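You operate a simulated robot arm through the tools that you are given. There is no shell and no other tool.

You run a simulated robot arm. Do the job below in one go: nothing can be reset, and whatever is moved stays where it is left.

TASK
Bleed the shut-off air line, then fill the oiler bowl to about MAX.
Fine: bowl drain open till the regulator gauge reads nought, then shut; yellow can back on its rest, filler lever shut; the shut-off valve stays shut. Set down upright: air stand oil can.

The check looks at the end state, three seconds after you hand in, the way a careful person would. Anything else that was tipped, shoved, dropped, spilled or broken makes it a failure.

THE ROBOT
A 6-joint arm with a two-finger gripper, fixed in place. Base frame: the origin is on the floor under the middle of its stand, x ahead of it, y to its left, z up. Lengths are in m, angles in rad, forces in N, time in s.
It reaches about 0.94 m from its shoulder. Its first joint turns from -2.897 to 2.897 rad. Payload 2.54 kg.
Tool frame: the origin (TCP) lies between the finger pads and is the grasp point; the fingertips stand 0.03 m ahead of it; z points along the fingers, y is the line along which they close. The gripper opens to 0.116 m; its body begins 0.095 m behind the TCP.
Orientation is that of the tool frame in the base frame, as a unit quaternion [x, y, z, w]. With the fingers straight down and closing along the base's y, the tool's x points along the base's -x, its y along +y and its z along -z.

THE INTERFACE
- The arm moves only by the tool arm_command. Its argument "commands" is a list of rows, each an object of numbers (a shift or turn left out is 0, a gripper value left out holds the last): "dx", "dy", "dz": the shift along the base's x, y, z in m; "wx", "wy", "wz": the turn, a rotation vector about the base's x, y, z in rad. In form: [{"dx": .., "dy": .., "dz": .., "wx": .., "wy": .., "wz": ..}, ...]. A call has 1 to 20 rows; each row shifts and turns the commanded pose from where the row before left it. "claw" is the opening, from 0 (shut) to 1 (fully open), set as the call begins (left out, the last holds). Each row takes 0.2 s and may step no farther than 0.05 m and 0.15 rad from the row before; otherwise, or with a gripper value out of range, the whole call is refused. Where a pose cannot be reached the arm comes as near as it can. A force on the tool above 90 N (or 10 N above the force at the start of the call, whichever is more), or a blocked arm, ends the call early, and 0.2 s more pass. The fingers move at their own pace (about 0.072 m/s each) and stop on an object; they squeeze with about 21 N. The grip force told is the motor's: it shows also when the fingers shut on nothing. Time passes only in rows, and 0.2 s behind the last, so rows that do not move let the fingers close. The reply holds the time, the measured pose of the TCP, the force on the tool along the base axes, the opening and the grip force, in the units named above and with some noise, with the torque about the TCP (base axes, N m) and any sound that the robot's microphone picked up.
- Cameras (640 x 400 px; columns grow to the right, rows downward): "scene" is fixed at [0.0487, 0.5001, 1.4455]; the picture's right is [-0.70, -0.71, 0.00], its down [-0.26, 0.26, -0.93] and it looks along [0.66, -0.65, -0.36] (base axes); focal length 299 px, centre (320, 200). "wrist" rides on the gripper at [0.069, -0.015, -0.122] in the tool frame; the picture's right is [0.21, 0.98, 0.00], its down [-0.83, 0.18, -0.53] and it looks along [-0.52, 0.11, 0.85] (tool axes); focal length 251 px, centre (320, 200). There is no depth. A picture from a camera that has moved, and an enlarged one, comes with that camera's place and axes in the base frame and with its lens.
- camera(camera): a new picture of that camera. No time passes.
- enlarge(camera, box): a new picture of the part [left, top, right, bottom] of that camera's present view, enlarged. No time passes.
- job_done(): hands the job in; it is judged then, once.

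Nothing tells you positions but the pictures and the camera data. Unless the task says otherwise, let go and move clear before handing in.

The tools are called after "Request:" by a JSON object that holds its "name" and its "arguments". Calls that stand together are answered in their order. arm_command: Moves the arm, as the interface text tells. Its arguments: {"type":"object","properties":{"commands":{"type":"array"},"claw":{"type":"number"}},"required":["commands"]} The other tools are called the same way: camera (camera) takes a picture; enlarge (camera, box) takes an enlarged picture of a part of a camera's view; job_done () hands the job in.

At the start:

```text
clock: 0.0
position: [0.4873, 0.0254, 1.4137]
tool_rot: [0.0, 1.0, 0.001, 0.001]
contact_force: [0.2, -0.5, -0.8]
ft_torque: [0.05, -0.04, 0.0]
opening: 0.1162
grip_force: 0.1
```

scene: 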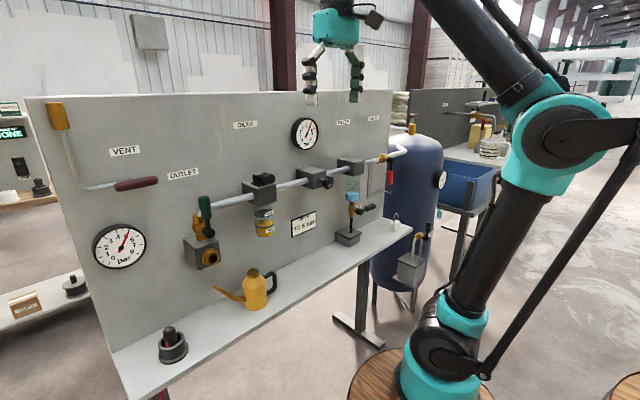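
wrist: 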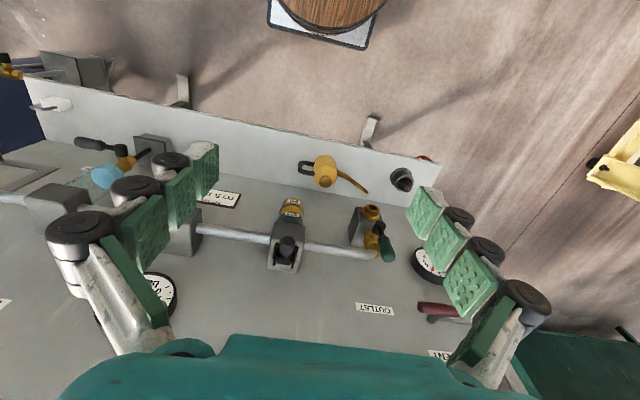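

I see a panel with an air line (inlet at the right, filter, regulator with gauge, oiler, outlet valve), a yellow oil can on the shelf, and a vent lever and gauge on the left. I'll enlarge the pictures before I move anything.

Request:
{"name": "enlarge", "arguments": {"camera": "scene", "box": [180, 100, 420, 250]}}

Request:
{"name": "enlarge", "arguments": {"camera": "scene", "box": [20, 80, 260, 230]}}

Request:
{"name": "enlarge", "arguments": {"camera": "scene", "box": [120, 200, 360, 350]}}

Request:
{"name": "enlarge", "arguments": {"camera": "scene", "box": [300, 100, 540, 250]}}

Request:
{"name": "enlarge", "arguments": {"camera": "wrist", "box": [200, 120, 440, 270]}}

Request:
{"name": "enlarge", "arguments": {"camera": "wrist", "box": [0, 80, 240, 230]}}

```text
2.67 times, centred on (300, 175) of scene
camera zoom: at [0.0487, 0.5001, 1.4455], right [-0.7, -0.71, 0.0], down [-0.26, 0.26, -0.93], along [0.66, -0.65, -0.36], focal length 798 px, centre (373, 267)
```

zoom: 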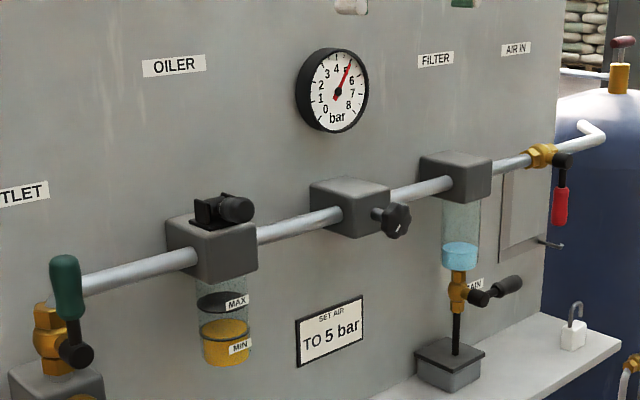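

```text
2.67 times, centred on (140, 155) of scene
camera zoom: at [0.0487, 0.5001, 1.4455], right [-0.7, -0.71, 0.0], down [-0.26, 0.26, -0.93], along [0.66, -0.65, -0.36], focal length 798 px, centre (800, 320)
```

zoom: 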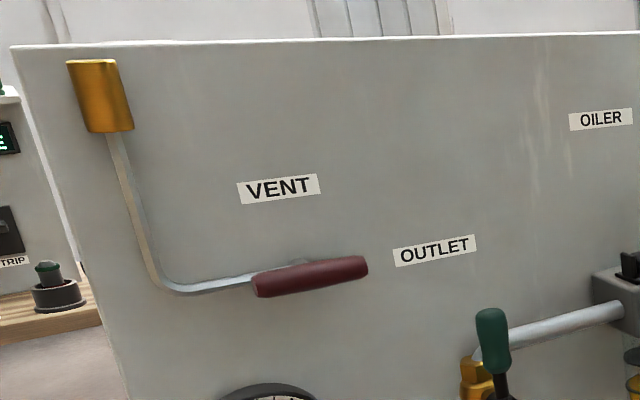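

```text
2.67 times, centred on (240, 275) of scene
camera zoom: at [0.0487, 0.5001, 1.4455], right [-0.7, -0.71, 0.0], down [-0.26, 0.26, -0.93], along [0.66, -0.65, -0.36], focal length 798 px, centre (533, 0)
```

zoom: 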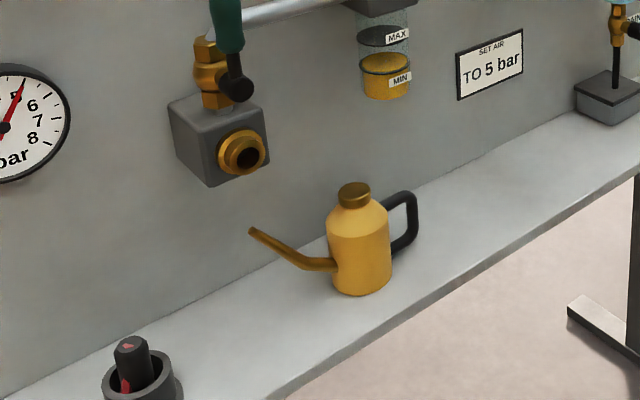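

```text
2.67 times, centred on (420, 175) of scene
camera zoom: at [0.0487, 0.5001, 1.4455], right [-0.7, -0.71, 0.0], down [-0.26, 0.26, -0.93], along [0.66, -0.65, -0.36], focal length 798 px, centre (53, 267)
```

zoom: 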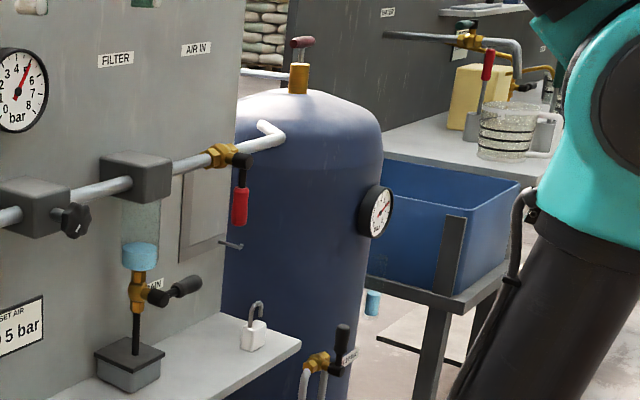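

```text
2.67 times, centred on (320, 195) of wrist
camera zoom: at [0.4197, 0.0097, 1.5365], right [-0.21, 0.98, 0.0], down [0.83, 0.18, 0.54], along [0.52, 0.12, -0.84], focal length 670 px, centre (320, 213)
```

zoom: 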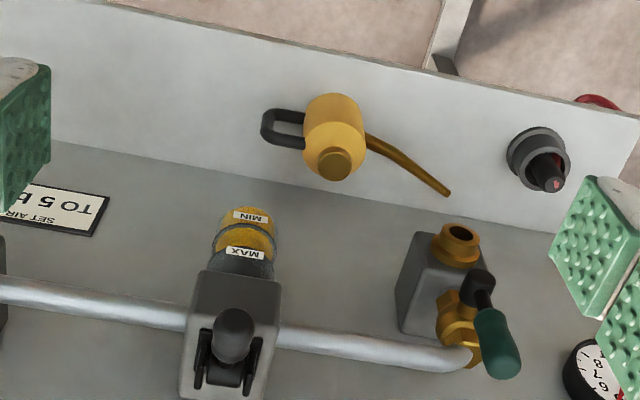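

```text
2.67 times, centred on (120, 155) of wrist
camera zoom: at [0.4197, 0.0097, 1.5365], right [-0.21, 0.98, 0.0], down [0.83, 0.18, 0.54], along [0.52, 0.12, -0.84], focal length 670 px, centre (853, 320)
```

zoom: 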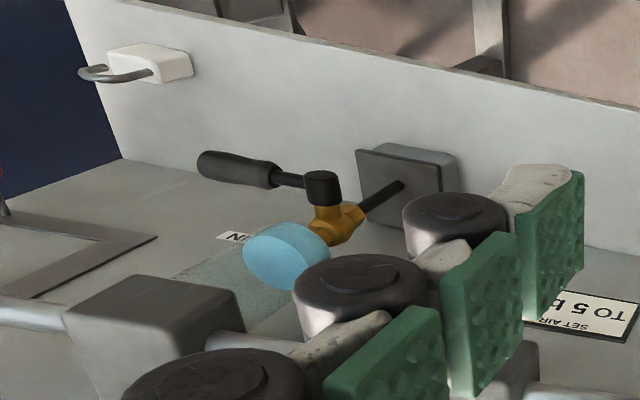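

The oil can stands near (0.75, 0.10) on the shelf and the oiler top is near (0.75, 0.02, 1.19). The filter drain lever pivots near (0.744, -0.42, 0.95) and its handle points to -y, across the pipe, so it is shut. I'll pitch the gripper to look at the oiler more closely.

Request:
{"name": "arm_command", "arguments": {"commands": [{"dx": 0.0, "dz": -0.04, "wy": -0.13}, {"dx": 0.0, "dz": -0.04, "wy": -0.13}, {"dx": 0.0, "dz": -0.04, "wy": -0.13}, {"dx": 0.0, "dz": -0.04, "wy": -0.13}, {"dx": 0.0, "dz": -0.04, "wy": -0.13}, {"dx": 0.0, "dz": -0.03, "wy": -0.13}], "claw": 1.0}}

Request:
{"name": "camera", "arguments": {"camera": "wrist"}}

Request:
{"name": "camera", "arguments": {"camera": "scene"}}

```text
clock: 1.4
position: [0.4864, 0.0268, 1.1819]
tool_rot: [-0.001, 0.924, 0.002, 0.382]
contact_force: [0.3, 0.2, -0.7]
ft_torque: [-0.01, 0.02, -0.02]
opening: 0.116
grip_force: 0.1
```

```text
taken
camera wrist: at [0.3526, 0.0114, 1.2201], right [-0.15, 0.98, -0.15], down [0.21, 0.18, 0.96], along [0.97, 0.12, -0.23], focal length 251 px, centre (320, 200)
```

wrist: 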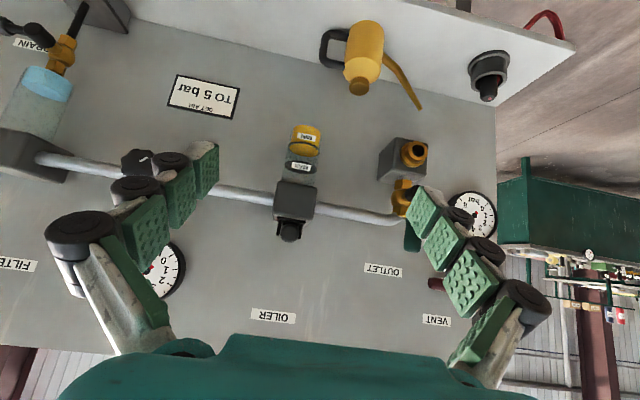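

```text
taken
```

scene: 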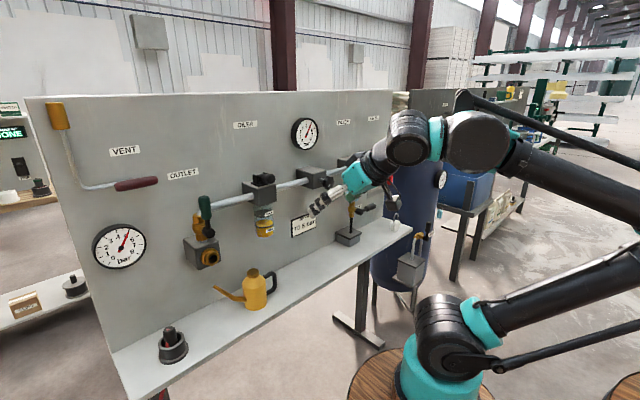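

The wrist picture is upside-down here, with picture-down pointing up, and the oiler sits in the finger gap. I'll enlarge the oiler, the can and the gauges.

Request:
{"name": "enlarge", "arguments": {"camera": "wrist", "box": [250, 110, 346, 260]}}

Request:
{"name": "enlarge", "arguments": {"camera": "wrist", "box": [300, 0, 460, 120]}}

Request:
{"name": "enlarge", "arguments": {"camera": "wrist", "box": [0, 0, 160, 120]}}

Request:
{"name": "enlarge", "arguments": {"camera": "scene", "box": [230, 155, 300, 245]}}

Request:
{"name": "enlarge", "arguments": {"camera": "scene", "box": [280, 105, 330, 155]}}

Request:
{"name": "enlarge", "arguments": {"camera": "scene", "box": [200, 250, 300, 330]}}

```text
2.67 times, centred on (298, 185) of wrist
camera zoom: at [0.3526, 0.0114, 1.2201], right [-0.15, 0.98, -0.15], down [0.21, 0.18, 0.96], along [0.97, 0.12, -0.23], focal length 670 px, centre (379, 240)
```

zoom: 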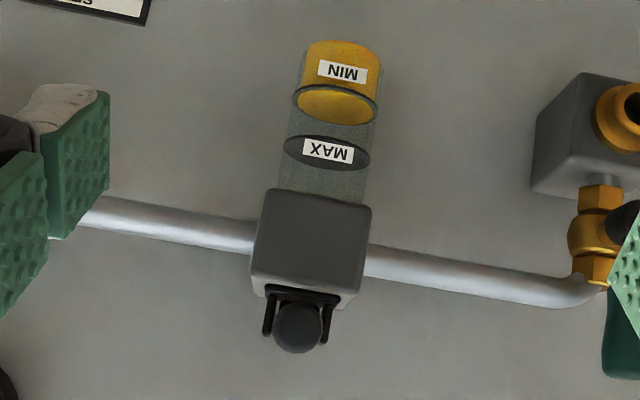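

```text
3.33 times, centred on (380, 60) of wrist
camera zoom: at [0.3526, 0.0114, 1.2201], right [-0.15, 0.98, -0.15], down [0.21, 0.18, 0.96], along [0.97, 0.12, -0.23], focal length 838 px, centre (120, 667)
```

zoom: 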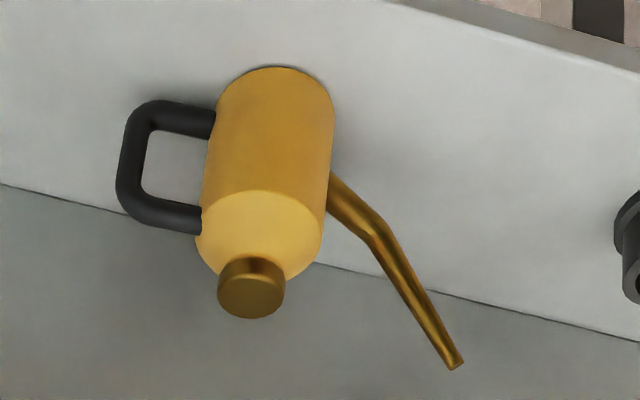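

```text
3.33 times, centred on (80, 60) of wrist
camera zoom: at [0.3526, 0.0114, 1.2201], right [-0.15, 0.98, -0.15], down [0.21, 0.18, 0.96], along [0.97, 0.12, -0.23], focal length 838 px, centre (1120, 667)
```

zoom: 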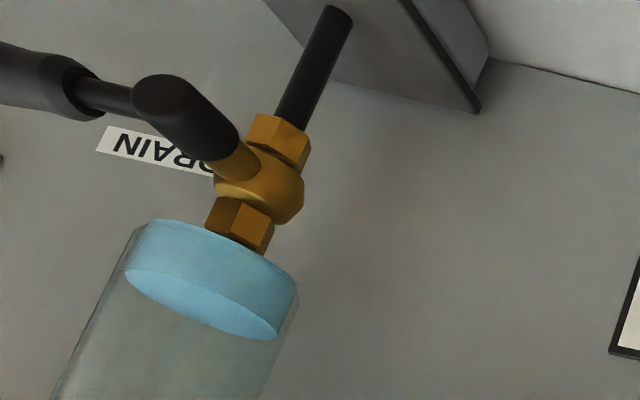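

```text
4.44 times, centred on (265, 200) of scene
camera zoom: at [0.0487, 0.5001, 1.4455], right [-0.7, -0.71, 0.0], down [-0.26, 0.26, -0.93], along [0.66, -0.65, -0.36], focal length 1331 px, centre (564, 200)
```

zoom: 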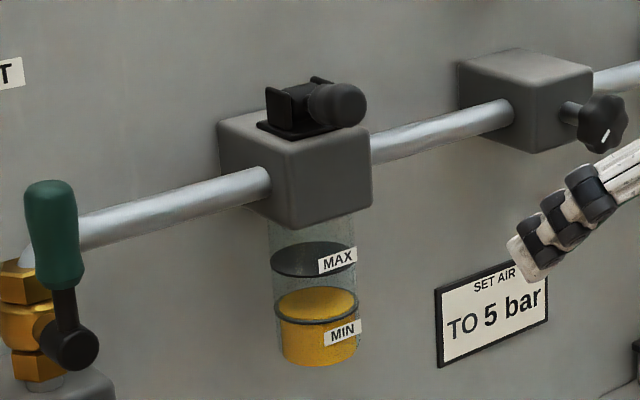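

```text
8.00 times, centred on (305, 130) of scene
camera zoom: at [0.0487, 0.5001, 1.4455], right [-0.7, -0.71, 0.0], down [-0.26, 0.26, -0.93], along [0.66, -0.65, -0.36], focal length 2395 px, centre (440, 760)
```

zoom: 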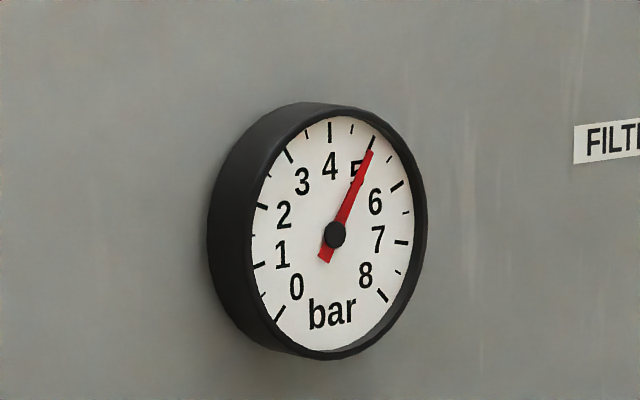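

```text
5.00 times, centred on (250, 290) of scene
camera zoom: at [0.0487, 0.5001, 1.4455], right [-0.7, -0.71, 0.0], down [-0.26, 0.26, -0.93], along [0.66, -0.65, -0.36], focal length 1497 px, centre (670, -250)
```

zoom: 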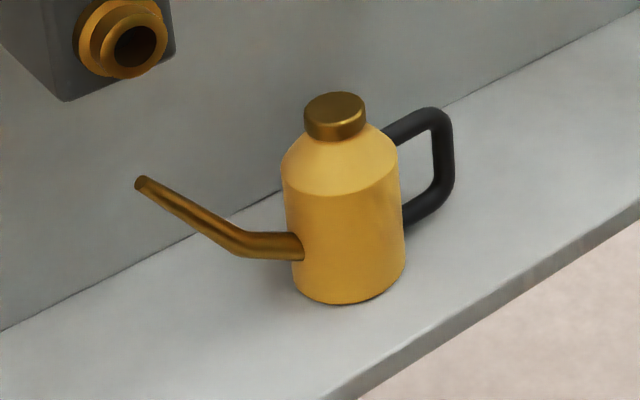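

The oiler has a black flip device on top with its knob towards the robot. The bowl has MIN and MAX rings, with oil at about MIN. I'll look at the filler from above next.

Request:
{"name": "arm_command", "arguments": {"commands": [{"dz": 0.04, "wy": 0.13}, {"dz": 0.04, "wy": 0.13}, {"dx": 0.02, "dz": 0.04, "wy": 0.13}, {"dx": 0.03, "dz": 0.02, "wy": 0.13}, {"dx": 0.04, "wy": 0.13}, {"dx": 0.04, "wy": 0.13}, {"dx": 0.03}]}}

Request:
{"name": "camera", "arguments": {"camera": "wrist"}}

Request:
{"name": "enlarge", "arguments": {"camera": "wrist", "box": [200, 100, 440, 250]}}

Request:
{"name": "camera", "arguments": {"camera": "scene"}}

```text
clock: 3.0
position: [0.6459, 0.026, 1.3229]
tool_rot: [0.0, 1.0, 0.001, 0.0]
contact_force: [-1.0, -0.4, 0.6]
ft_torque: [0.0, -0.12, 0.0]
opening: 0.116
grip_force: 0.0
```

```text
taken
camera wrist: at [0.5778, 0.0105, 1.4446], right [-0.21, 0.98, 0.0], down [0.83, 0.18, 0.53], along [0.52, 0.12, -0.84], focal length 251 px, centre (320, 200)
```

wrist: 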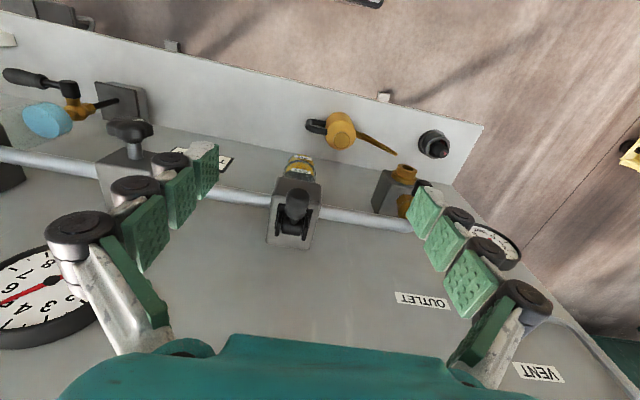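

```text
2.67 times, centred on (320, 175) of wrist
camera zoom: at [0.5778, 0.0105, 1.4446], right [-0.21, 0.98, 0.0], down [0.83, 0.18, 0.53], along [0.52, 0.12, -0.84], focal length 670 px, centre (320, 267)
```

zoom: 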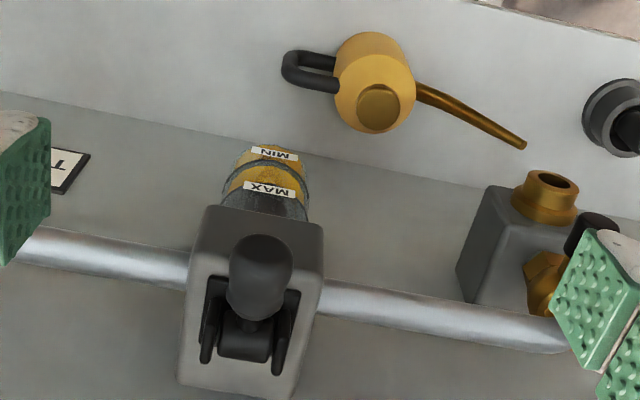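

```text
taken
```

scene: 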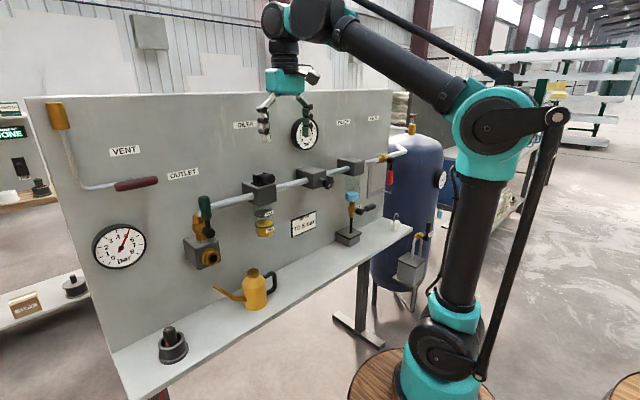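

The lever pivots between two side plates on top of the oiler block and its knob points towards the robot. I'll go closer to see where the filler hole is.

Request:
{"name": "arm_command", "arguments": {"commands": [{"dx": 0.03, "dz": -0.03}, {"dx": 0.02, "dz": -0.03}]}}

Request:
{"name": "enlarge", "arguments": {"camera": "wrist", "box": [240, 130, 400, 255]}}

Request:
{"name": "enlarge", "arguments": {"camera": "scene", "box": [245, 160, 289, 195]}}

```text
clock: 3.6
position: [0.6979, 0.0264, 1.2626]
tool_rot: [0.0, 1.0, 0.001, 0.0]
contact_force: [-0.4, 0.8, 0.9]
ft_torque: [0.01, -0.05, -0.01]
opening: 0.1158
grip_force: 0.2
```

```text
3.20 times, centred on (320, 192) of wrist
camera zoom: at [0.6289, 0.0105, 1.385], right [-0.21, 0.98, 0.0], down [0.83, 0.18, 0.54], along [0.52, 0.12, -0.84], focal length 805 px, centre (320, 224)
```

zoom: 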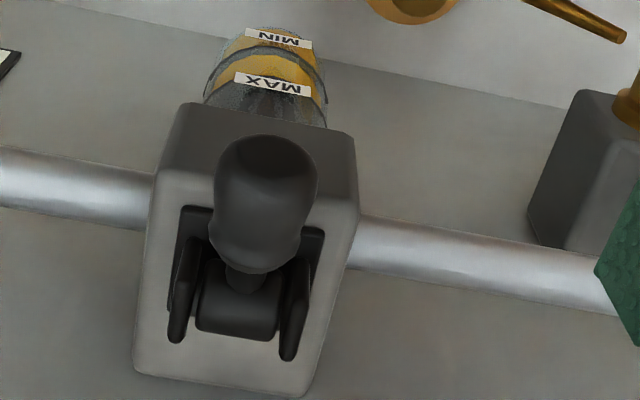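

```text
11.43 times, centred on (267, 178) of scene
camera zoom: at [0.0487, 0.5001, 1.4455], right [-0.7, -0.71, 0.0], down [-0.26, 0.26, -0.93], along [0.66, -0.65, -0.36], focal length 3422 px, centre (926, 457)
```

zoom: 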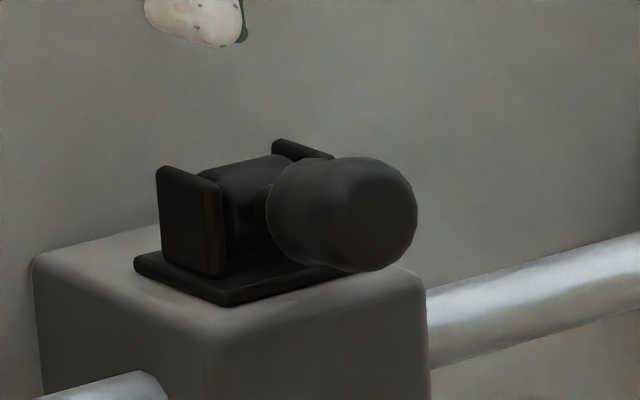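

The knob centre is at about (0.745, 0.021, 1.189) and the lever pivots near (0.79, 0.021, 1.183). The drain comes first, so I'll back off and move across to look at the drain valve.

Request:
{"name": "arm_command", "arguments": {"commands": [{"dx": -0.04, "dz": 0.02, "wy": -0.1}, {"dx": -0.05, "wy": -0.1}, {"dx": -0.05, "wy": -0.1}, {"dx": -0.03, "dy": -0.04, "dz": -0.02, "wy": -0.1}, {"dx": -0.02, "dy": -0.04, "dz": -0.03, "wy": -0.1}, {"dy": -0.045, "dz": -0.03, "wy": -0.1}, {"dy": -0.045, "dz": -0.03, "wy": -0.1}, {"dy": -0.045, "dz": -0.03, "wy": -0.1}, {"dy": -0.045, "dz": -0.03, "wy": -0.1}, {"dy": -0.045, "dz": -0.03, "wy": -0.1}, {"dy": -0.045, "dz": -0.03, "wy": -0.1}, {"dy": -0.045, "dz": -0.03, "wy": -0.1}, {"dy": -0.04}]}}

Request:
{"name": "camera", "arguments": {"camera": "wrist"}}

Request:
{"name": "camera", "arguments": {"camera": "scene"}}

```text
refused: row 4 steps farther than a row can; nothing moved
```

```text
taken
camera wrist: at [0.6289, 0.0105, 1.385], right [-0.21, 0.98, 0.0], down [0.83, 0.18, 0.54], along [0.52, 0.12, -0.84], focal length 251 px, centre (320, 200)
```

wrist: 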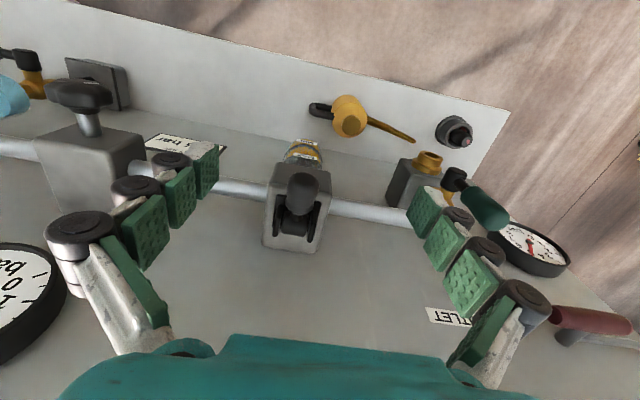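

```text
taken
```

scene: 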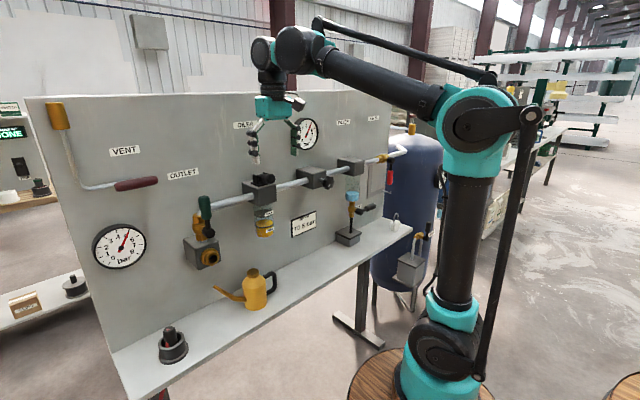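

One row was over the 0.05 m step limit and nothing moved. I'll repeat the retreat to the drain with smaller steps.

Request:
{"name": "arm_command", "arguments": {"commands": [{"dx": -0.04, "dz": 0.02, "wy": -0.1}, {"dx": -0.045, "wy": -0.1}, {"dx": -0.045, "wy": -0.1}, {"dx": -0.03, "dy": -0.03, "dz": -0.01, "wy": -0.1}, {"dx": -0.02, "dy": -0.03, "dz": -0.03, "wy": -0.1}, {"dy": -0.038, "dz": -0.03, "wy": -0.1}, {"dy": -0.038, "dz": -0.03, "wy": -0.1}, {"dy": -0.038, "dz": -0.03, "wy": -0.1}, {"dy": -0.038, "dz": -0.03, "wy": -0.1}, {"dy": -0.038, "dz": -0.03, "wy": -0.1}, {"dy": -0.038, "dz": -0.03, "wy": -0.1}, {"dy": -0.038, "dz": -0.03, "wy": -0.1}, {"dy": -0.045}, {"dy": -0.045}]}}

Request:
{"name": "camera", "arguments": {"camera": "wrist"}}

Request:
{"name": "camera", "arguments": {"camera": "scene"}}

```text
clock: 5.5
position: [0.5382, -0.06, 1.1558]
tool_rot: [-0.149, 0.905, 0.072, 0.393]
contact_force: [-0.9, 0.3, -0.7]
ft_torque: [-0.04, 0.0, 0.01]
opening: 0.1161
grip_force: 0.0
stopped in row 9: the arm was blocked; the commanded pose is now the measured one
```

```text
taken
camera wrist: at [0.4164, -0.1196, 1.1884], right [-0.46, 0.88, -0.14], down [0.11, 0.21, 0.97], along [0.88, 0.43, -0.19], focal length 251 px, centre (320, 200)
```

wrist: 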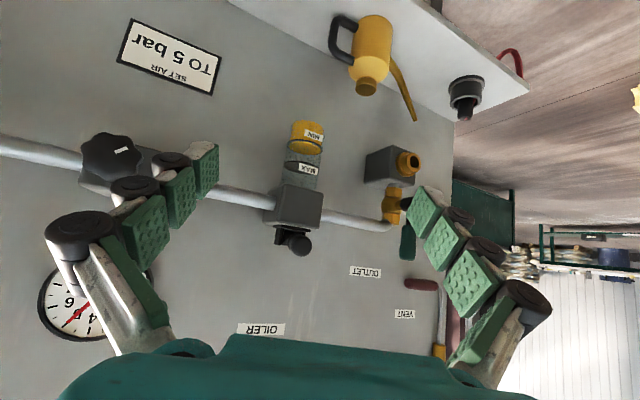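

```text
taken
```

scene: 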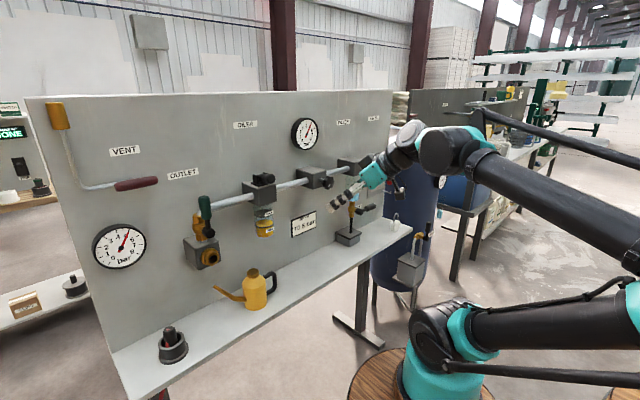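

The arm jammed because the wrist came too close to its own column, and the tool is now yawed by about 0.33 rad. I'll undo the yaw, move out and up, then sweep across further from the base.

Request:
{"name": "arm_command", "arguments": {"commands": [{"dx": 0.02, "dz": 0.03, "wz": -0.11}, {"dx": 0.02, "dz": 0.03, "wz": -0.11}, {"dx": 0.02, "dz": 0.03, "wz": -0.11}, {"dx": 0.01, "dz": 0.02, "wy": 0.13}, {"dx": 0.01, "dz": 0.02, "wy": 0.13}]}}

```text
clock: 6.7
position: [0.6199, -0.0556, 1.2844]
tool_rot: [0.009, 0.962, -0.003, 0.274]
contact_force: [-0.2, 0.8, 0.5]
ft_torque: [0.0, -0.1, 0.04]
opening: 0.1162
grip_force: 0.0
```

That worked: the tool is pitched about 0.55 rad with no yaw. I'll sweep towards the drain at x of about 0.62.

Request:
{"name": "arm_command", "arguments": {"commands": [{"dy": -0.045}, {"dy": -0.045}, {"dy": -0.045}, {"dy": -0.045}, {"dy": -0.045}, {"dy": -0.04, "dz": -0.02}, {"dy": -0.04, "dz": -0.02}]}}

Request:
{"name": "camera", "arguments": {"camera": "wrist"}}

Request:
{"name": "camera", "arguments": {"camera": "scene"}}

```text
clock: 8.3
position: [0.6207, -0.3597, 1.2446]
tool_rot: [0.009, 0.962, -0.004, 0.275]
contact_force: [-0.2, 0.5, 0.1]
ft_torque: [-0.05, 0.01, -0.01]
opening: 0.1161
grip_force: 0.1
```

```text
taken
camera wrist: at [0.4973, -0.3724, 1.3129], right [-0.16, 0.98, -0.11], down [0.42, 0.17, 0.89], along [0.89, 0.1, -0.44], focal length 251 px, centre (320, 200)
```

wrist: 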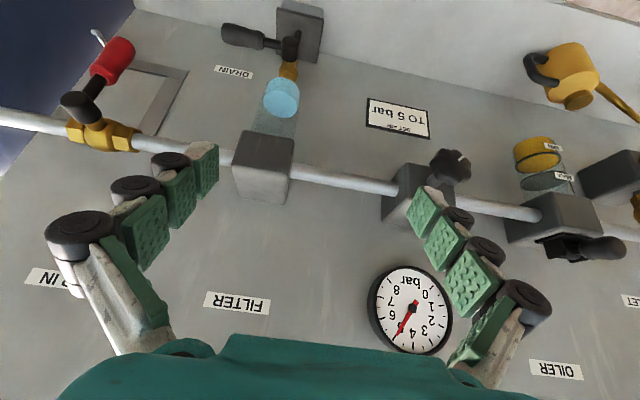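

```text
taken
```

scene: 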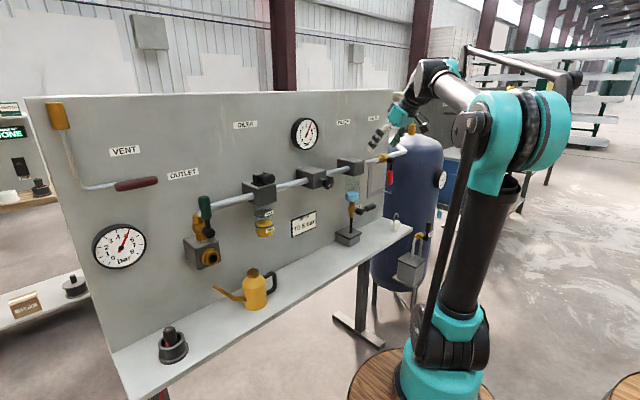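

The gauge reads 5 from this side too, and the drain lever and the red shut-off handle are both in view. I'll drop down for a closer look at the drain lever.

Request:
{"name": "arm_command", "arguments": {"commands": [{"dz": -0.045}, {"dz": -0.045}, {"dy": -0.02, "dz": -0.04, "wy": -0.1}, {"dy": -0.02, "dz": -0.04, "wy": -0.1}]}}

Request:
{"name": "camera", "arguments": {"camera": "wrist"}}

Request:
{"name": "enlarge", "arguments": {"camera": "wrist", "box": [180, 40, 420, 190]}}

Request:
{"name": "enlarge", "arguments": {"camera": "scene", "box": [330, 180, 400, 250]}}

```text
clock: 9.3
position: [0.6192, -0.4018, 1.0755]
tool_rot: [0.009, 0.929, -0.003, 0.37]
contact_force: [0.2, 0.3, -0.7]
ft_torque: [-0.03, -0.01, 0.0]
opening: 0.1157
grip_force: 0.1
```

```text
taken
camera wrist: at [0.4867, -0.4135, 1.1174], right [-0.14, 0.98, -0.15], down [0.24, 0.17, 0.96], along [0.96, 0.1, -0.26], focal length 251 px, centre (320, 200)
```

wrist: 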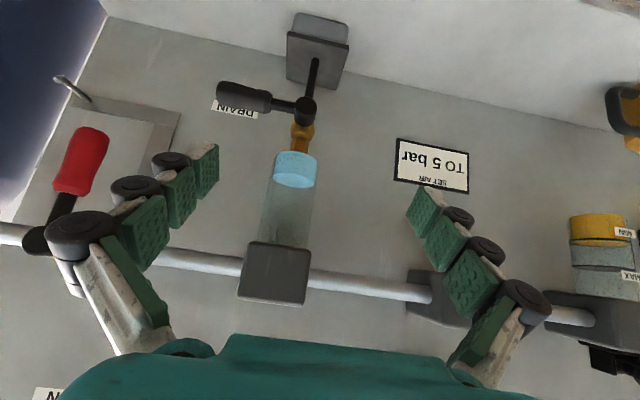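

```text
2.67 times, centred on (300, 115) of wrist
camera zoom: at [0.4867, -0.4135, 1.1174], right [-0.14, 0.98, -0.15], down [0.24, 0.17, 0.96], along [0.96, 0.1, -0.26], focal length 670 px, centre (373, 427)
```

zoom: 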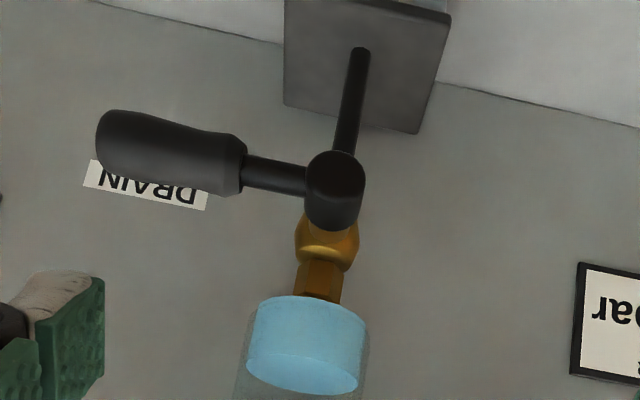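

```text
5.71 times, centred on (365, 215) of scene
camera zoom: at [0.0487, 0.5001, 1.4455], right [-0.7, -0.71, 0.0], down [-0.26, 0.26, -0.93], along [0.66, -0.65, -0.36], focal length 1711 px, centre (63, 114)
```

zoom: 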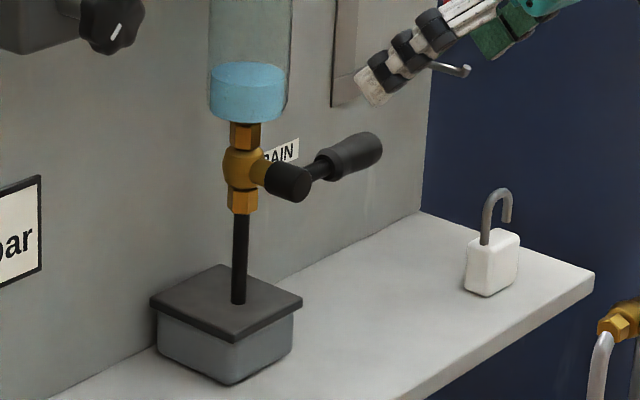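

The drain stem is at about (0.748, -0.418, 0.945). Its grip runs out to y = -0.516, with a radius of about 0.0125. I'll close the fingers, point them forward and hover above the grip before pushing it down.

Request:
{"name": "arm_command", "arguments": {"commands": [{"dy": -0.022, "dz": -0.01, "wy": -0.11}, {"dy": -0.022, "dz": -0.01, "wy": -0.11}, {"dy": -0.022, "dz": -0.01, "wy": -0.11}, {"dy": -0.022, "dz": -0.01, "wy": -0.11}, {"dx": 0.03}, {"dx": 0.03}], "claw": 0.0}}

Request:
{"name": "camera", "arguments": {"camera": "wrist"}}

Request:
{"name": "enlarge", "arguments": {"camera": "scene", "box": [320, 140, 440, 250]}}

```text
clock: 10.7
position: [0.6819, -0.4876, 1.0346]
tool_rot: [0.01, 0.826, -0.001, 0.564]
contact_force: [-0.3, 0.3, -0.4]
ft_torque: [0.0, -0.01, -0.01]
opening: 0.0001
grip_force: 20.9
```

```text
taken
camera wrist: at [0.5441, -0.4997, 1.0152], right [-0.06, 0.98, -0.19], down [-0.19, 0.17, 0.97], along [0.98, 0.1, 0.18], focal length 251 px, centre (320, 200)
```

wrist: 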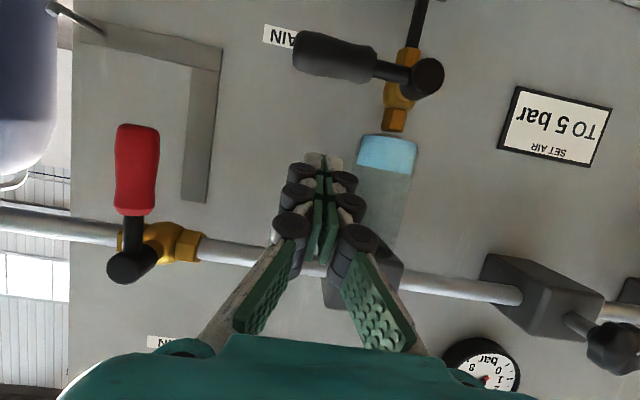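

```text
3.64 times, centred on (380, 195) of scene
camera zoom: at [0.0487, 0.5001, 1.4455], right [-0.7, -0.71, 0.0], down [-0.26, 0.26, -0.93], along [0.66, -0.65, -0.36], focal length 1089 px, centre (102, 218)
```

zoom: 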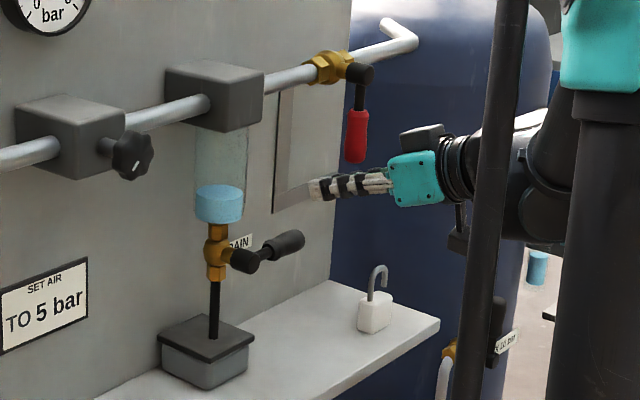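

The closed fingertips are above and behind the grip. I'll move forward over it and lower to just above contact.

Request:
{"name": "arm_command", "arguments": {"commands": [{"dx": 0.03}, {"dx": 0.025}, {"dy": -0.003, "dz": -0.03}, {"dz": -0.015}, {"dz": 0.0}]}}

Request:
{"name": "camera", "arguments": {"camera": "wrist"}}

Request:
{"name": "enlarge", "arguments": {"camera": "scene", "box": [320, 140, 440, 250]}}

```text
clock: 11.9
position: [0.736, -0.4925, 0.9893]
tool_rot: [0.01, 0.826, -0.001, 0.563]
contact_force: [0.2, -0.6, 0.2]
ft_torque: [0.0, -0.04, -0.03]
opening: 0.0
grip_force: 21.0
```

```text
taken
camera wrist: at [0.5985, -0.5042, 0.9697], right [-0.06, 0.98, -0.19], down [-0.19, 0.17, 0.97], along [0.98, 0.1, 0.18], focal length 251 px, centre (320, 200)
```

wrist: 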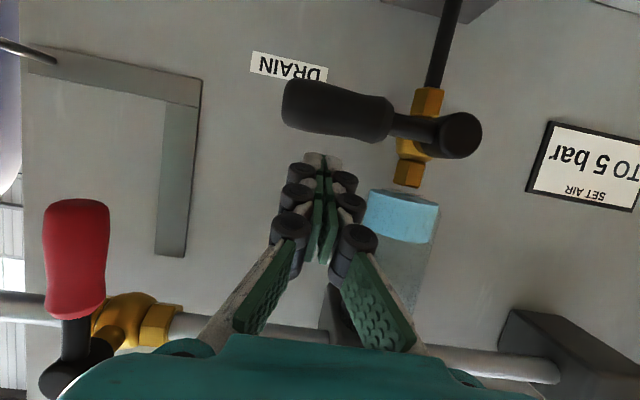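

```text
3.64 times, centred on (380, 195) of scene
camera zoom: at [0.0487, 0.5001, 1.4455], right [-0.7, -0.71, 0.0], down [-0.26, 0.26, -0.93], along [0.66, -0.65, -0.36], focal length 1089 px, centre (102, 218)
```

zoom: 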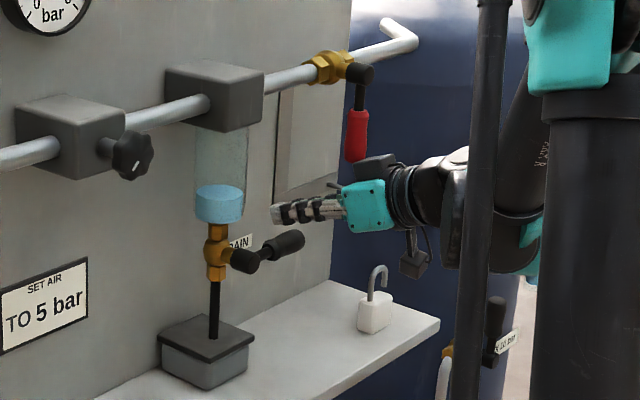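

The fingers are just above the grip. I'll push down gently and watch the force and sound to learn which way the valve opens.

Request:
{"name": "arm_command", "arguments": {"commands": [{"dz": -0.012}, {"dz": -0.008}, {"dz": -0.006}]}}

Request:
{"name": "enlarge", "arguments": {"camera": "wrist", "box": [240, 50, 500, 210]}}

```text
clock: 12.7
position: [0.7364, -0.4919, 0.962]
tool_rot: [0.01, 0.826, -0.001, 0.563]
contact_force: [4.5, -4.4, 3.0]
ft_torque: [-0.01, -0.12, -0.14]
opening: 0.0
grip_force: 20.5
```

```text
2.46 times, centred on (370, 130) of wrist
camera zoom: at [0.5979, -0.5041, 0.943], right [-0.06, 0.98, -0.19], down [-0.19, 0.17, 0.97], along [0.98, 0.1, 0.18], focal length 619 px, centre (197, 372)
```

zoom: 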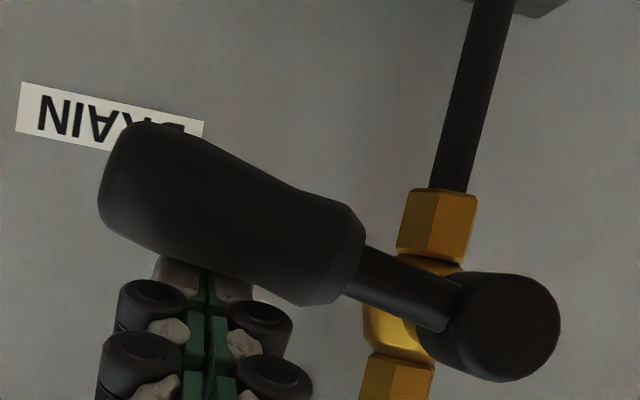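

The lever turns downward easily, with only a few newtons of force. I'll keep following its arc down.

Request:
{"name": "arm_command", "arguments": {"commands": [{"dy": -0.002, "dz": -0.012}, {"dy": -0.001, "dz": -0.016}, {"dy": 0.005, "dz": -0.018}, {"dy": 0.009, "dz": -0.017}]}}

Request:
{"name": "enlarge", "arguments": {"camera": "wrist", "box": [240, 50, 500, 210]}}

Request:
{"name": "enlarge", "arguments": {"camera": "scene", "box": [280, 100, 440, 250]}}

```text
clock: 13.7
position: [0.7362, -0.4809, 0.9003]
tool_rot: [0.01, 0.826, 0.0, 0.563]
contact_force: [0.9, -0.1, 1.2]
ft_torque: [0.02, -0.03, -0.05]
opening: 0.0
grip_force: 21.1
```

```text
2.46 times, centred on (370, 130) of wrist
camera zoom: at [0.5984, -0.4936, 0.8809], right [-0.06, 0.98, -0.19], down [-0.19, 0.18, 0.97], along [0.98, 0.1, 0.18], focal length 619 px, centre (197, 372)
```

zoom: 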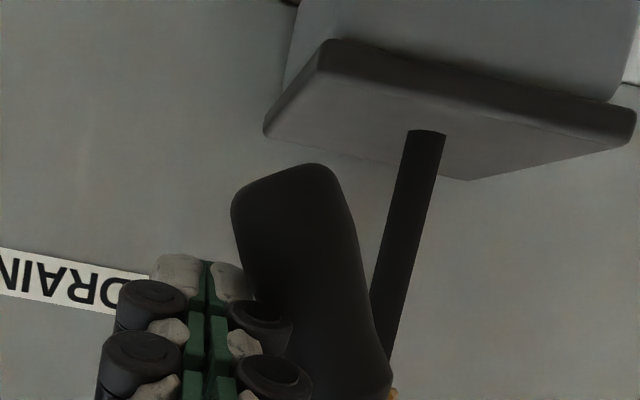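

```text
2.67 times, centred on (360, 175) of scene
camera zoom: at [0.0487, 0.5001, 1.4455], right [-0.7, -0.71, 0.0], down [-0.26, 0.26, -0.93], along [0.66, -0.65, -0.36], focal length 798 px, centre (213, 267)
```

zoom: 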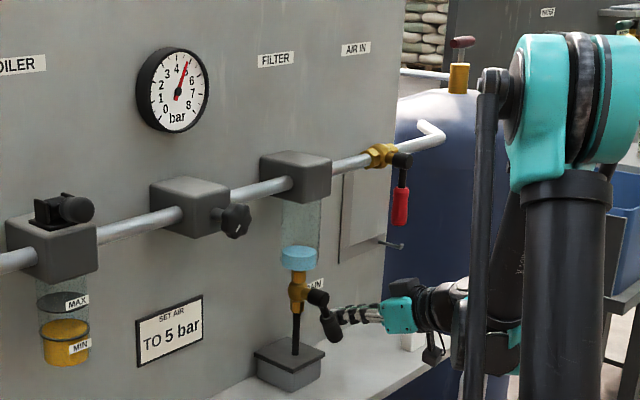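

The lever is about 60° down. I'll keep going to fully down and then check for sound and the gauge.

Request:
{"name": "arm_command", "arguments": {"commands": [{"dy": 0.01, "dz": -0.01}, {"dy": 0.009, "dz": -0.007}, {"dy": 0.008, "dz": -0.004}, {"dy": 0.006, "dz": -0.002}]}}

Request:
{"name": "enlarge", "arguments": {"camera": "wrist", "box": [240, 50, 500, 210]}}

Request:
{"name": "enlarge", "arguments": {"camera": "scene", "box": [280, 100, 440, 250]}}

```text
clock: 14.7
position: [0.7355, -0.4488, 0.8773]
tool_rot: [0.009, 0.826, 0.0, 0.564]
contact_force: [0.3, -6.9, 4.0]
ft_torque: [0.03, -0.04, -0.08]
opening: 0.0
grip_force: 21.2
```

```text
2.46 times, centred on (370, 130) of wrist
camera zoom: at [0.5973, -0.4604, 0.8577], right [-0.06, 0.98, -0.19], down [-0.19, 0.18, 0.97], along [0.98, 0.1, 0.18], focal length 619 px, centre (197, 372)
```

zoom: 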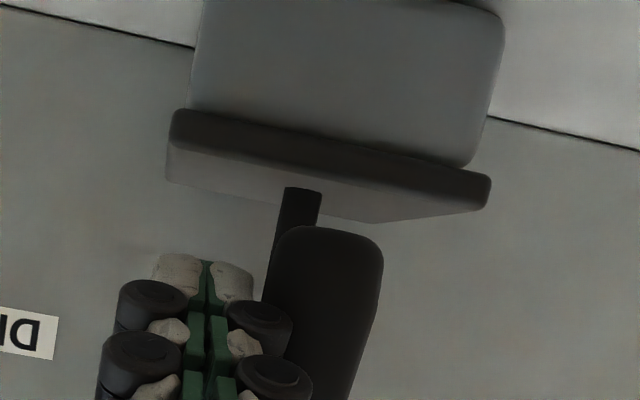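

```text
2.67 times, centred on (360, 175) of scene
camera zoom: at [0.0487, 0.5001, 1.4455], right [-0.7, -0.71, 0.0], down [-0.26, 0.26, -0.93], along [0.66, -0.65, -0.36], focal length 798 px, centre (213, 267)
```

zoom: 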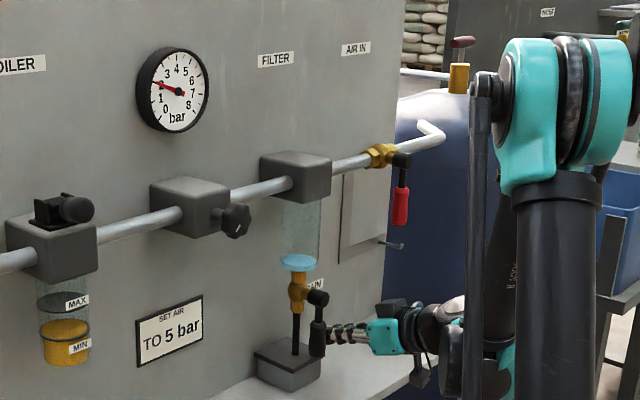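

The lever is vertical, the bowl is draining and the gauge has dropped to about 2. I'll back the finger off a little and wait for nought.

Request:
{"name": "arm_command", "arguments": {"commands": [{"dy": -0.01}, {}, {}, {}, {}]}}

Request:
{"name": "enlarge", "arguments": {"camera": "scene", "box": [280, 100, 440, 250]}}

Request:
{"name": "enlarge", "arguments": {"camera": "scene", "box": [280, 105, 330, 155]}}

```text
clock: 15.9
position: [0.7359, -0.4573, 0.8788]
tool_rot: [0.01, 0.826, 0.0, 0.563]
contact_force: [-0.2, -0.2, -0.9]
ft_torque: [-0.02, -0.02, 0.0]
opening: 0.0001
grip_force: 20.8
```

```text
2.67 times, centred on (360, 175) of scene
camera zoom: at [0.0487, 0.5001, 1.4455], right [-0.7, -0.71, 0.0], down [-0.26, 0.26, -0.93], along [0.66, -0.65, -0.36], focal length 798 px, centre (213, 267)
```

zoom: 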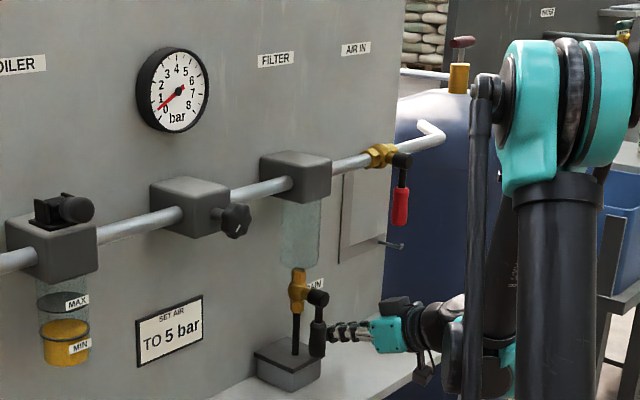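

```text
8.00 times, centred on (305, 130) of scene
camera zoom: at [0.0487, 0.5001, 1.4455], right [-0.7, -0.71, 0.0], down [-0.26, 0.26, -0.93], along [0.66, -0.65, -0.36], focal length 2395 px, centre (440, 760)
```

zoom: 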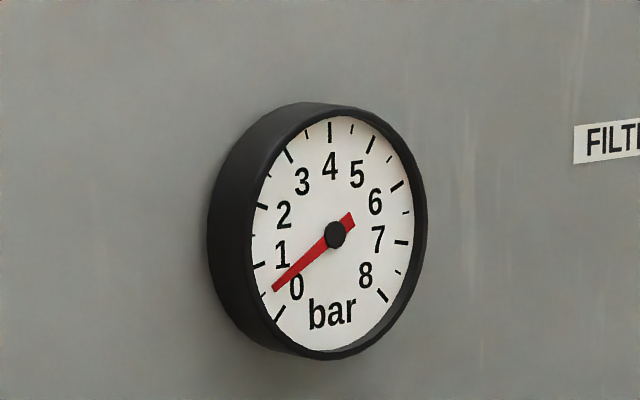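

The gauge is at about 0.5 and still falling. While it bleeds I'll bring the finger round to the left side of the lever, ready to shut it.

Request:
{"name": "arm_command", "arguments": {"commands": [{"dx": -0.04}, {"dx": -0.025}, {"dy": 0.045}, {"dy": 0.045}, {}, {}, {}, {}, {}, {}]}}

Request:
{"name": "camera", "arguments": {"camera": "wrist"}}

Request:
{"name": "enlarge", "arguments": {"camera": "scene", "box": [280, 105, 330, 155]}}

```text
clock: 18.1
position: [0.6686, -0.3644, 0.8773]
tool_rot: [0.009, 0.826, 0.0, 0.563]
contact_force: [-0.1, -0.2, -0.2]
ft_torque: [0.03, -0.02, 0.03]
opening: 0.0002
grip_force: 20.8
```

```text
taken
camera wrist: at [0.5307, -0.3777, 0.8577], right [-0.06, 0.98, -0.19], down [-0.19, 0.17, 0.97], along [0.98, 0.1, 0.18], focal length 251 px, centre (320, 200)
```

wrist: 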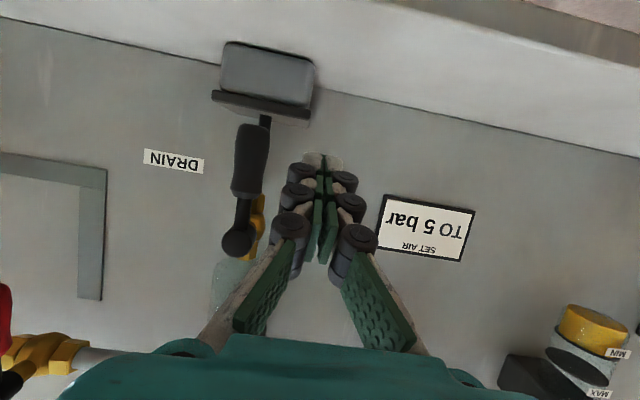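

```text
8.00 times, centred on (305, 130) of scene
camera zoom: at [0.0487, 0.5001, 1.4455], right [-0.7, -0.71, 0.0], down [-0.26, 0.26, -0.93], along [0.66, -0.65, -0.36], focal length 2395 px, centre (440, 760)
```

zoom: 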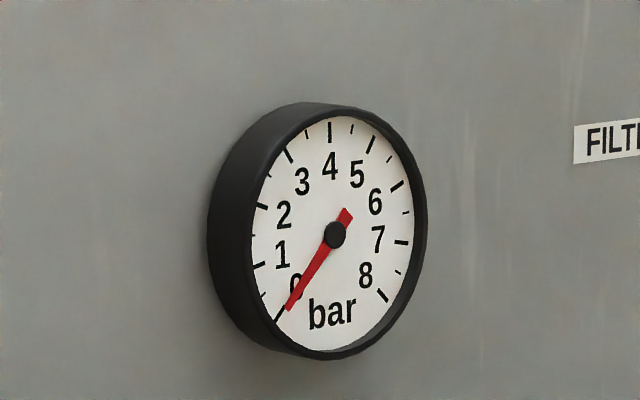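

The gauge is nearly at nought. I'll wait a bit longer and bring the finger alongside the lever on its +y side.

Request:
{"name": "arm_command", "arguments": {"commands": [{"dx": 0.035}, {"dx": 0.03}, {}, {}, {}, {}, {}, {}, {}, {}, {}, {}]}}

Request:
{"name": "camera", "arguments": {"camera": "wrist"}}

Request:
{"name": "enlarge", "arguments": {"camera": "scene", "box": [280, 105, 330, 155]}}

```text
clock: 20.7
position: [0.7351, -0.3659, 0.8789]
tool_rot: [0.009, 0.827, 0.0, 0.562]
contact_force: [-0.2, 1.0, 0.6]
ft_torque: [0.02, -0.02, -0.01]
opening: 0.0
grip_force: 21.1
```

```text
taken
camera wrist: at [0.597, -0.379, 0.8587], right [-0.06, 0.98, -0.19], down [-0.19, 0.17, 0.97], along [0.98, 0.1, 0.18], focal length 251 px, centre (320, 200)
```

wrist: 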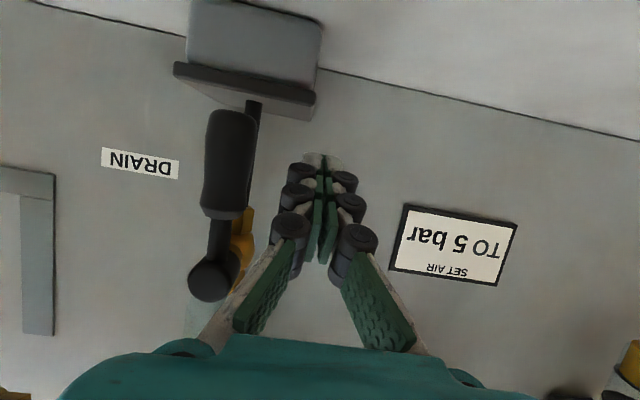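

```text
8.00 times, centred on (305, 130) of scene
camera zoom: at [0.0487, 0.5001, 1.4455], right [-0.7, -0.71, 0.0], down [-0.26, 0.26, -0.93], along [0.66, -0.65, -0.36], focal length 2395 px, centre (440, 760)
```

zoom: 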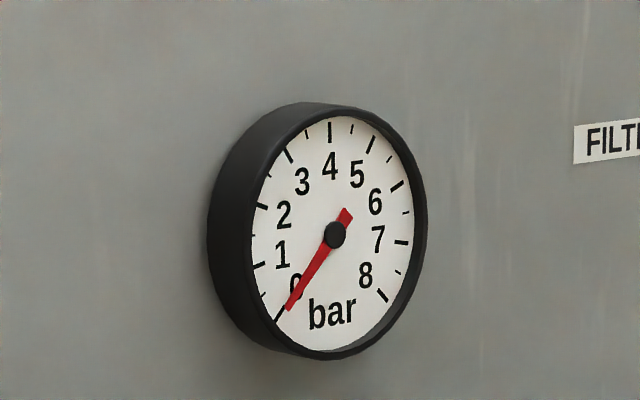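

The gauge rests on nought. I'll sweep the lever back towards shut from its other side.

Request:
{"name": "arm_command", "arguments": {"commands": [{"dy": -0.02}, {"dy": -0.022, "dz": -0.003}, {"dy": -0.02}, {"dy": -0.02, "dz": 0.004}, {"dy": -0.017, "dz": 0.01}]}}

Request:
{"name": "enlarge", "arguments": {"camera": "wrist", "box": [180, 50, 500, 250]}}

Request:
{"name": "enlarge", "arguments": {"camera": "scene", "box": [280, 100, 440, 250]}}

```text
clock: 21.9
position: [0.7347, -0.4677, 0.8895]
tool_rot: [0.01, 0.826, -0.001, 0.563]
contact_force: [0.2, 2.1, -1.1]
ft_torque: [-0.01, 0.01, 0.0]
opening: 0.0001
grip_force: 20.5
```

```text
2.00 times, centred on (340, 150) of wrist
camera zoom: at [0.5969, -0.4793, 0.8696], right [-0.06, 0.98, -0.19], down [-0.19, 0.18, 0.97], along [0.98, 0.1, 0.18], focal length 503 px, centre (280, 300)
```

zoom: 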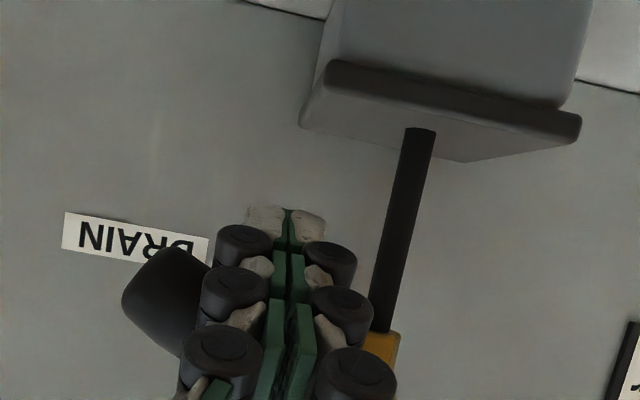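

```text
2.67 times, centred on (360, 175) of scene
camera zoom: at [0.0487, 0.5001, 1.4455], right [-0.7, -0.71, 0.0], down [-0.26, 0.26, -0.93], along [0.66, -0.65, -0.36], focal length 798 px, centre (213, 267)
```

zoom: 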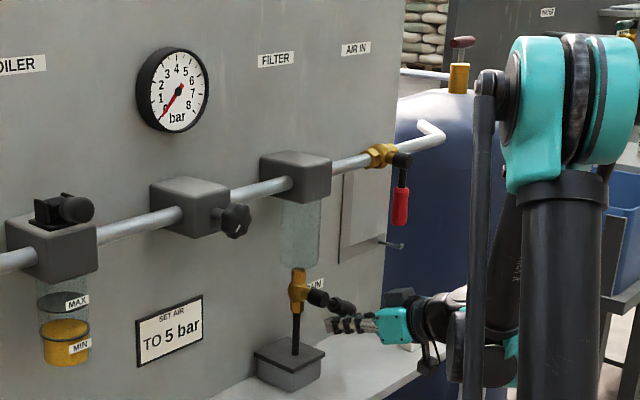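

The lever follows. I'll finish lifting it to horizontal until I feel the stop.

Request:
{"name": "arm_command", "arguments": {"commands": [{"dy": -0.012, "dz": 0.014}, {"dy": -0.008, "dz": 0.014}, {"dz": 0.006}, {"dz": 0.004}]}}

Request:
{"name": "enlarge", "arguments": {"camera": "wrist", "box": [180, 50, 500, 250]}}

Request:
{"name": "enlarge", "arguments": {"camera": "scene", "box": [330, 180, 400, 250]}}

```text
clock: 22.9
position: [0.7343, -0.4873, 0.9254]
tool_rot: [0.009, 0.828, 0.0, 0.561]
contact_force: [-9.0, 1.9, -37.2]
ft_torque: [-0.15, 0.14, -0.07]
opening: 0.0062
grip_force: 28.9
```

```text
2.00 times, centred on (340, 150) of wrist
camera zoom: at [0.5963, -0.4998, 0.9062], right [-0.06, 0.98, -0.19], down [-0.19, 0.18, 0.97], along [0.98, 0.1, 0.17], focal length 503 px, centre (280, 300)
```

zoom: 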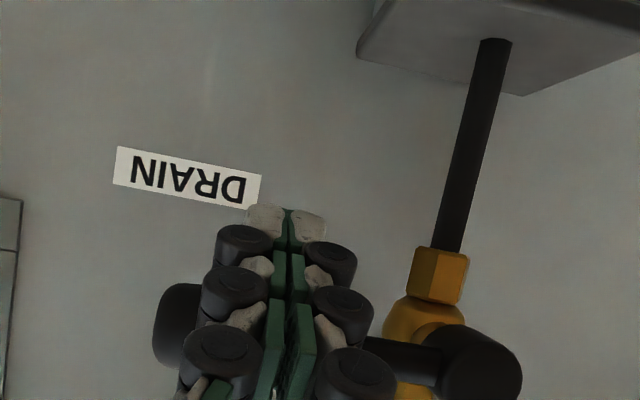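

```text
5.71 times, centred on (365, 215) of scene
camera zoom: at [0.0487, 0.5001, 1.4455], right [-0.7, -0.71, 0.0], down [-0.26, 0.26, -0.93], along [0.66, -0.65, -0.36], focal length 1711 px, centre (63, 114)
```

zoom: 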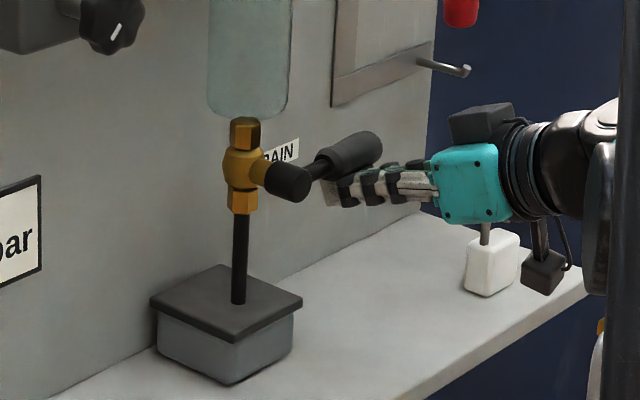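

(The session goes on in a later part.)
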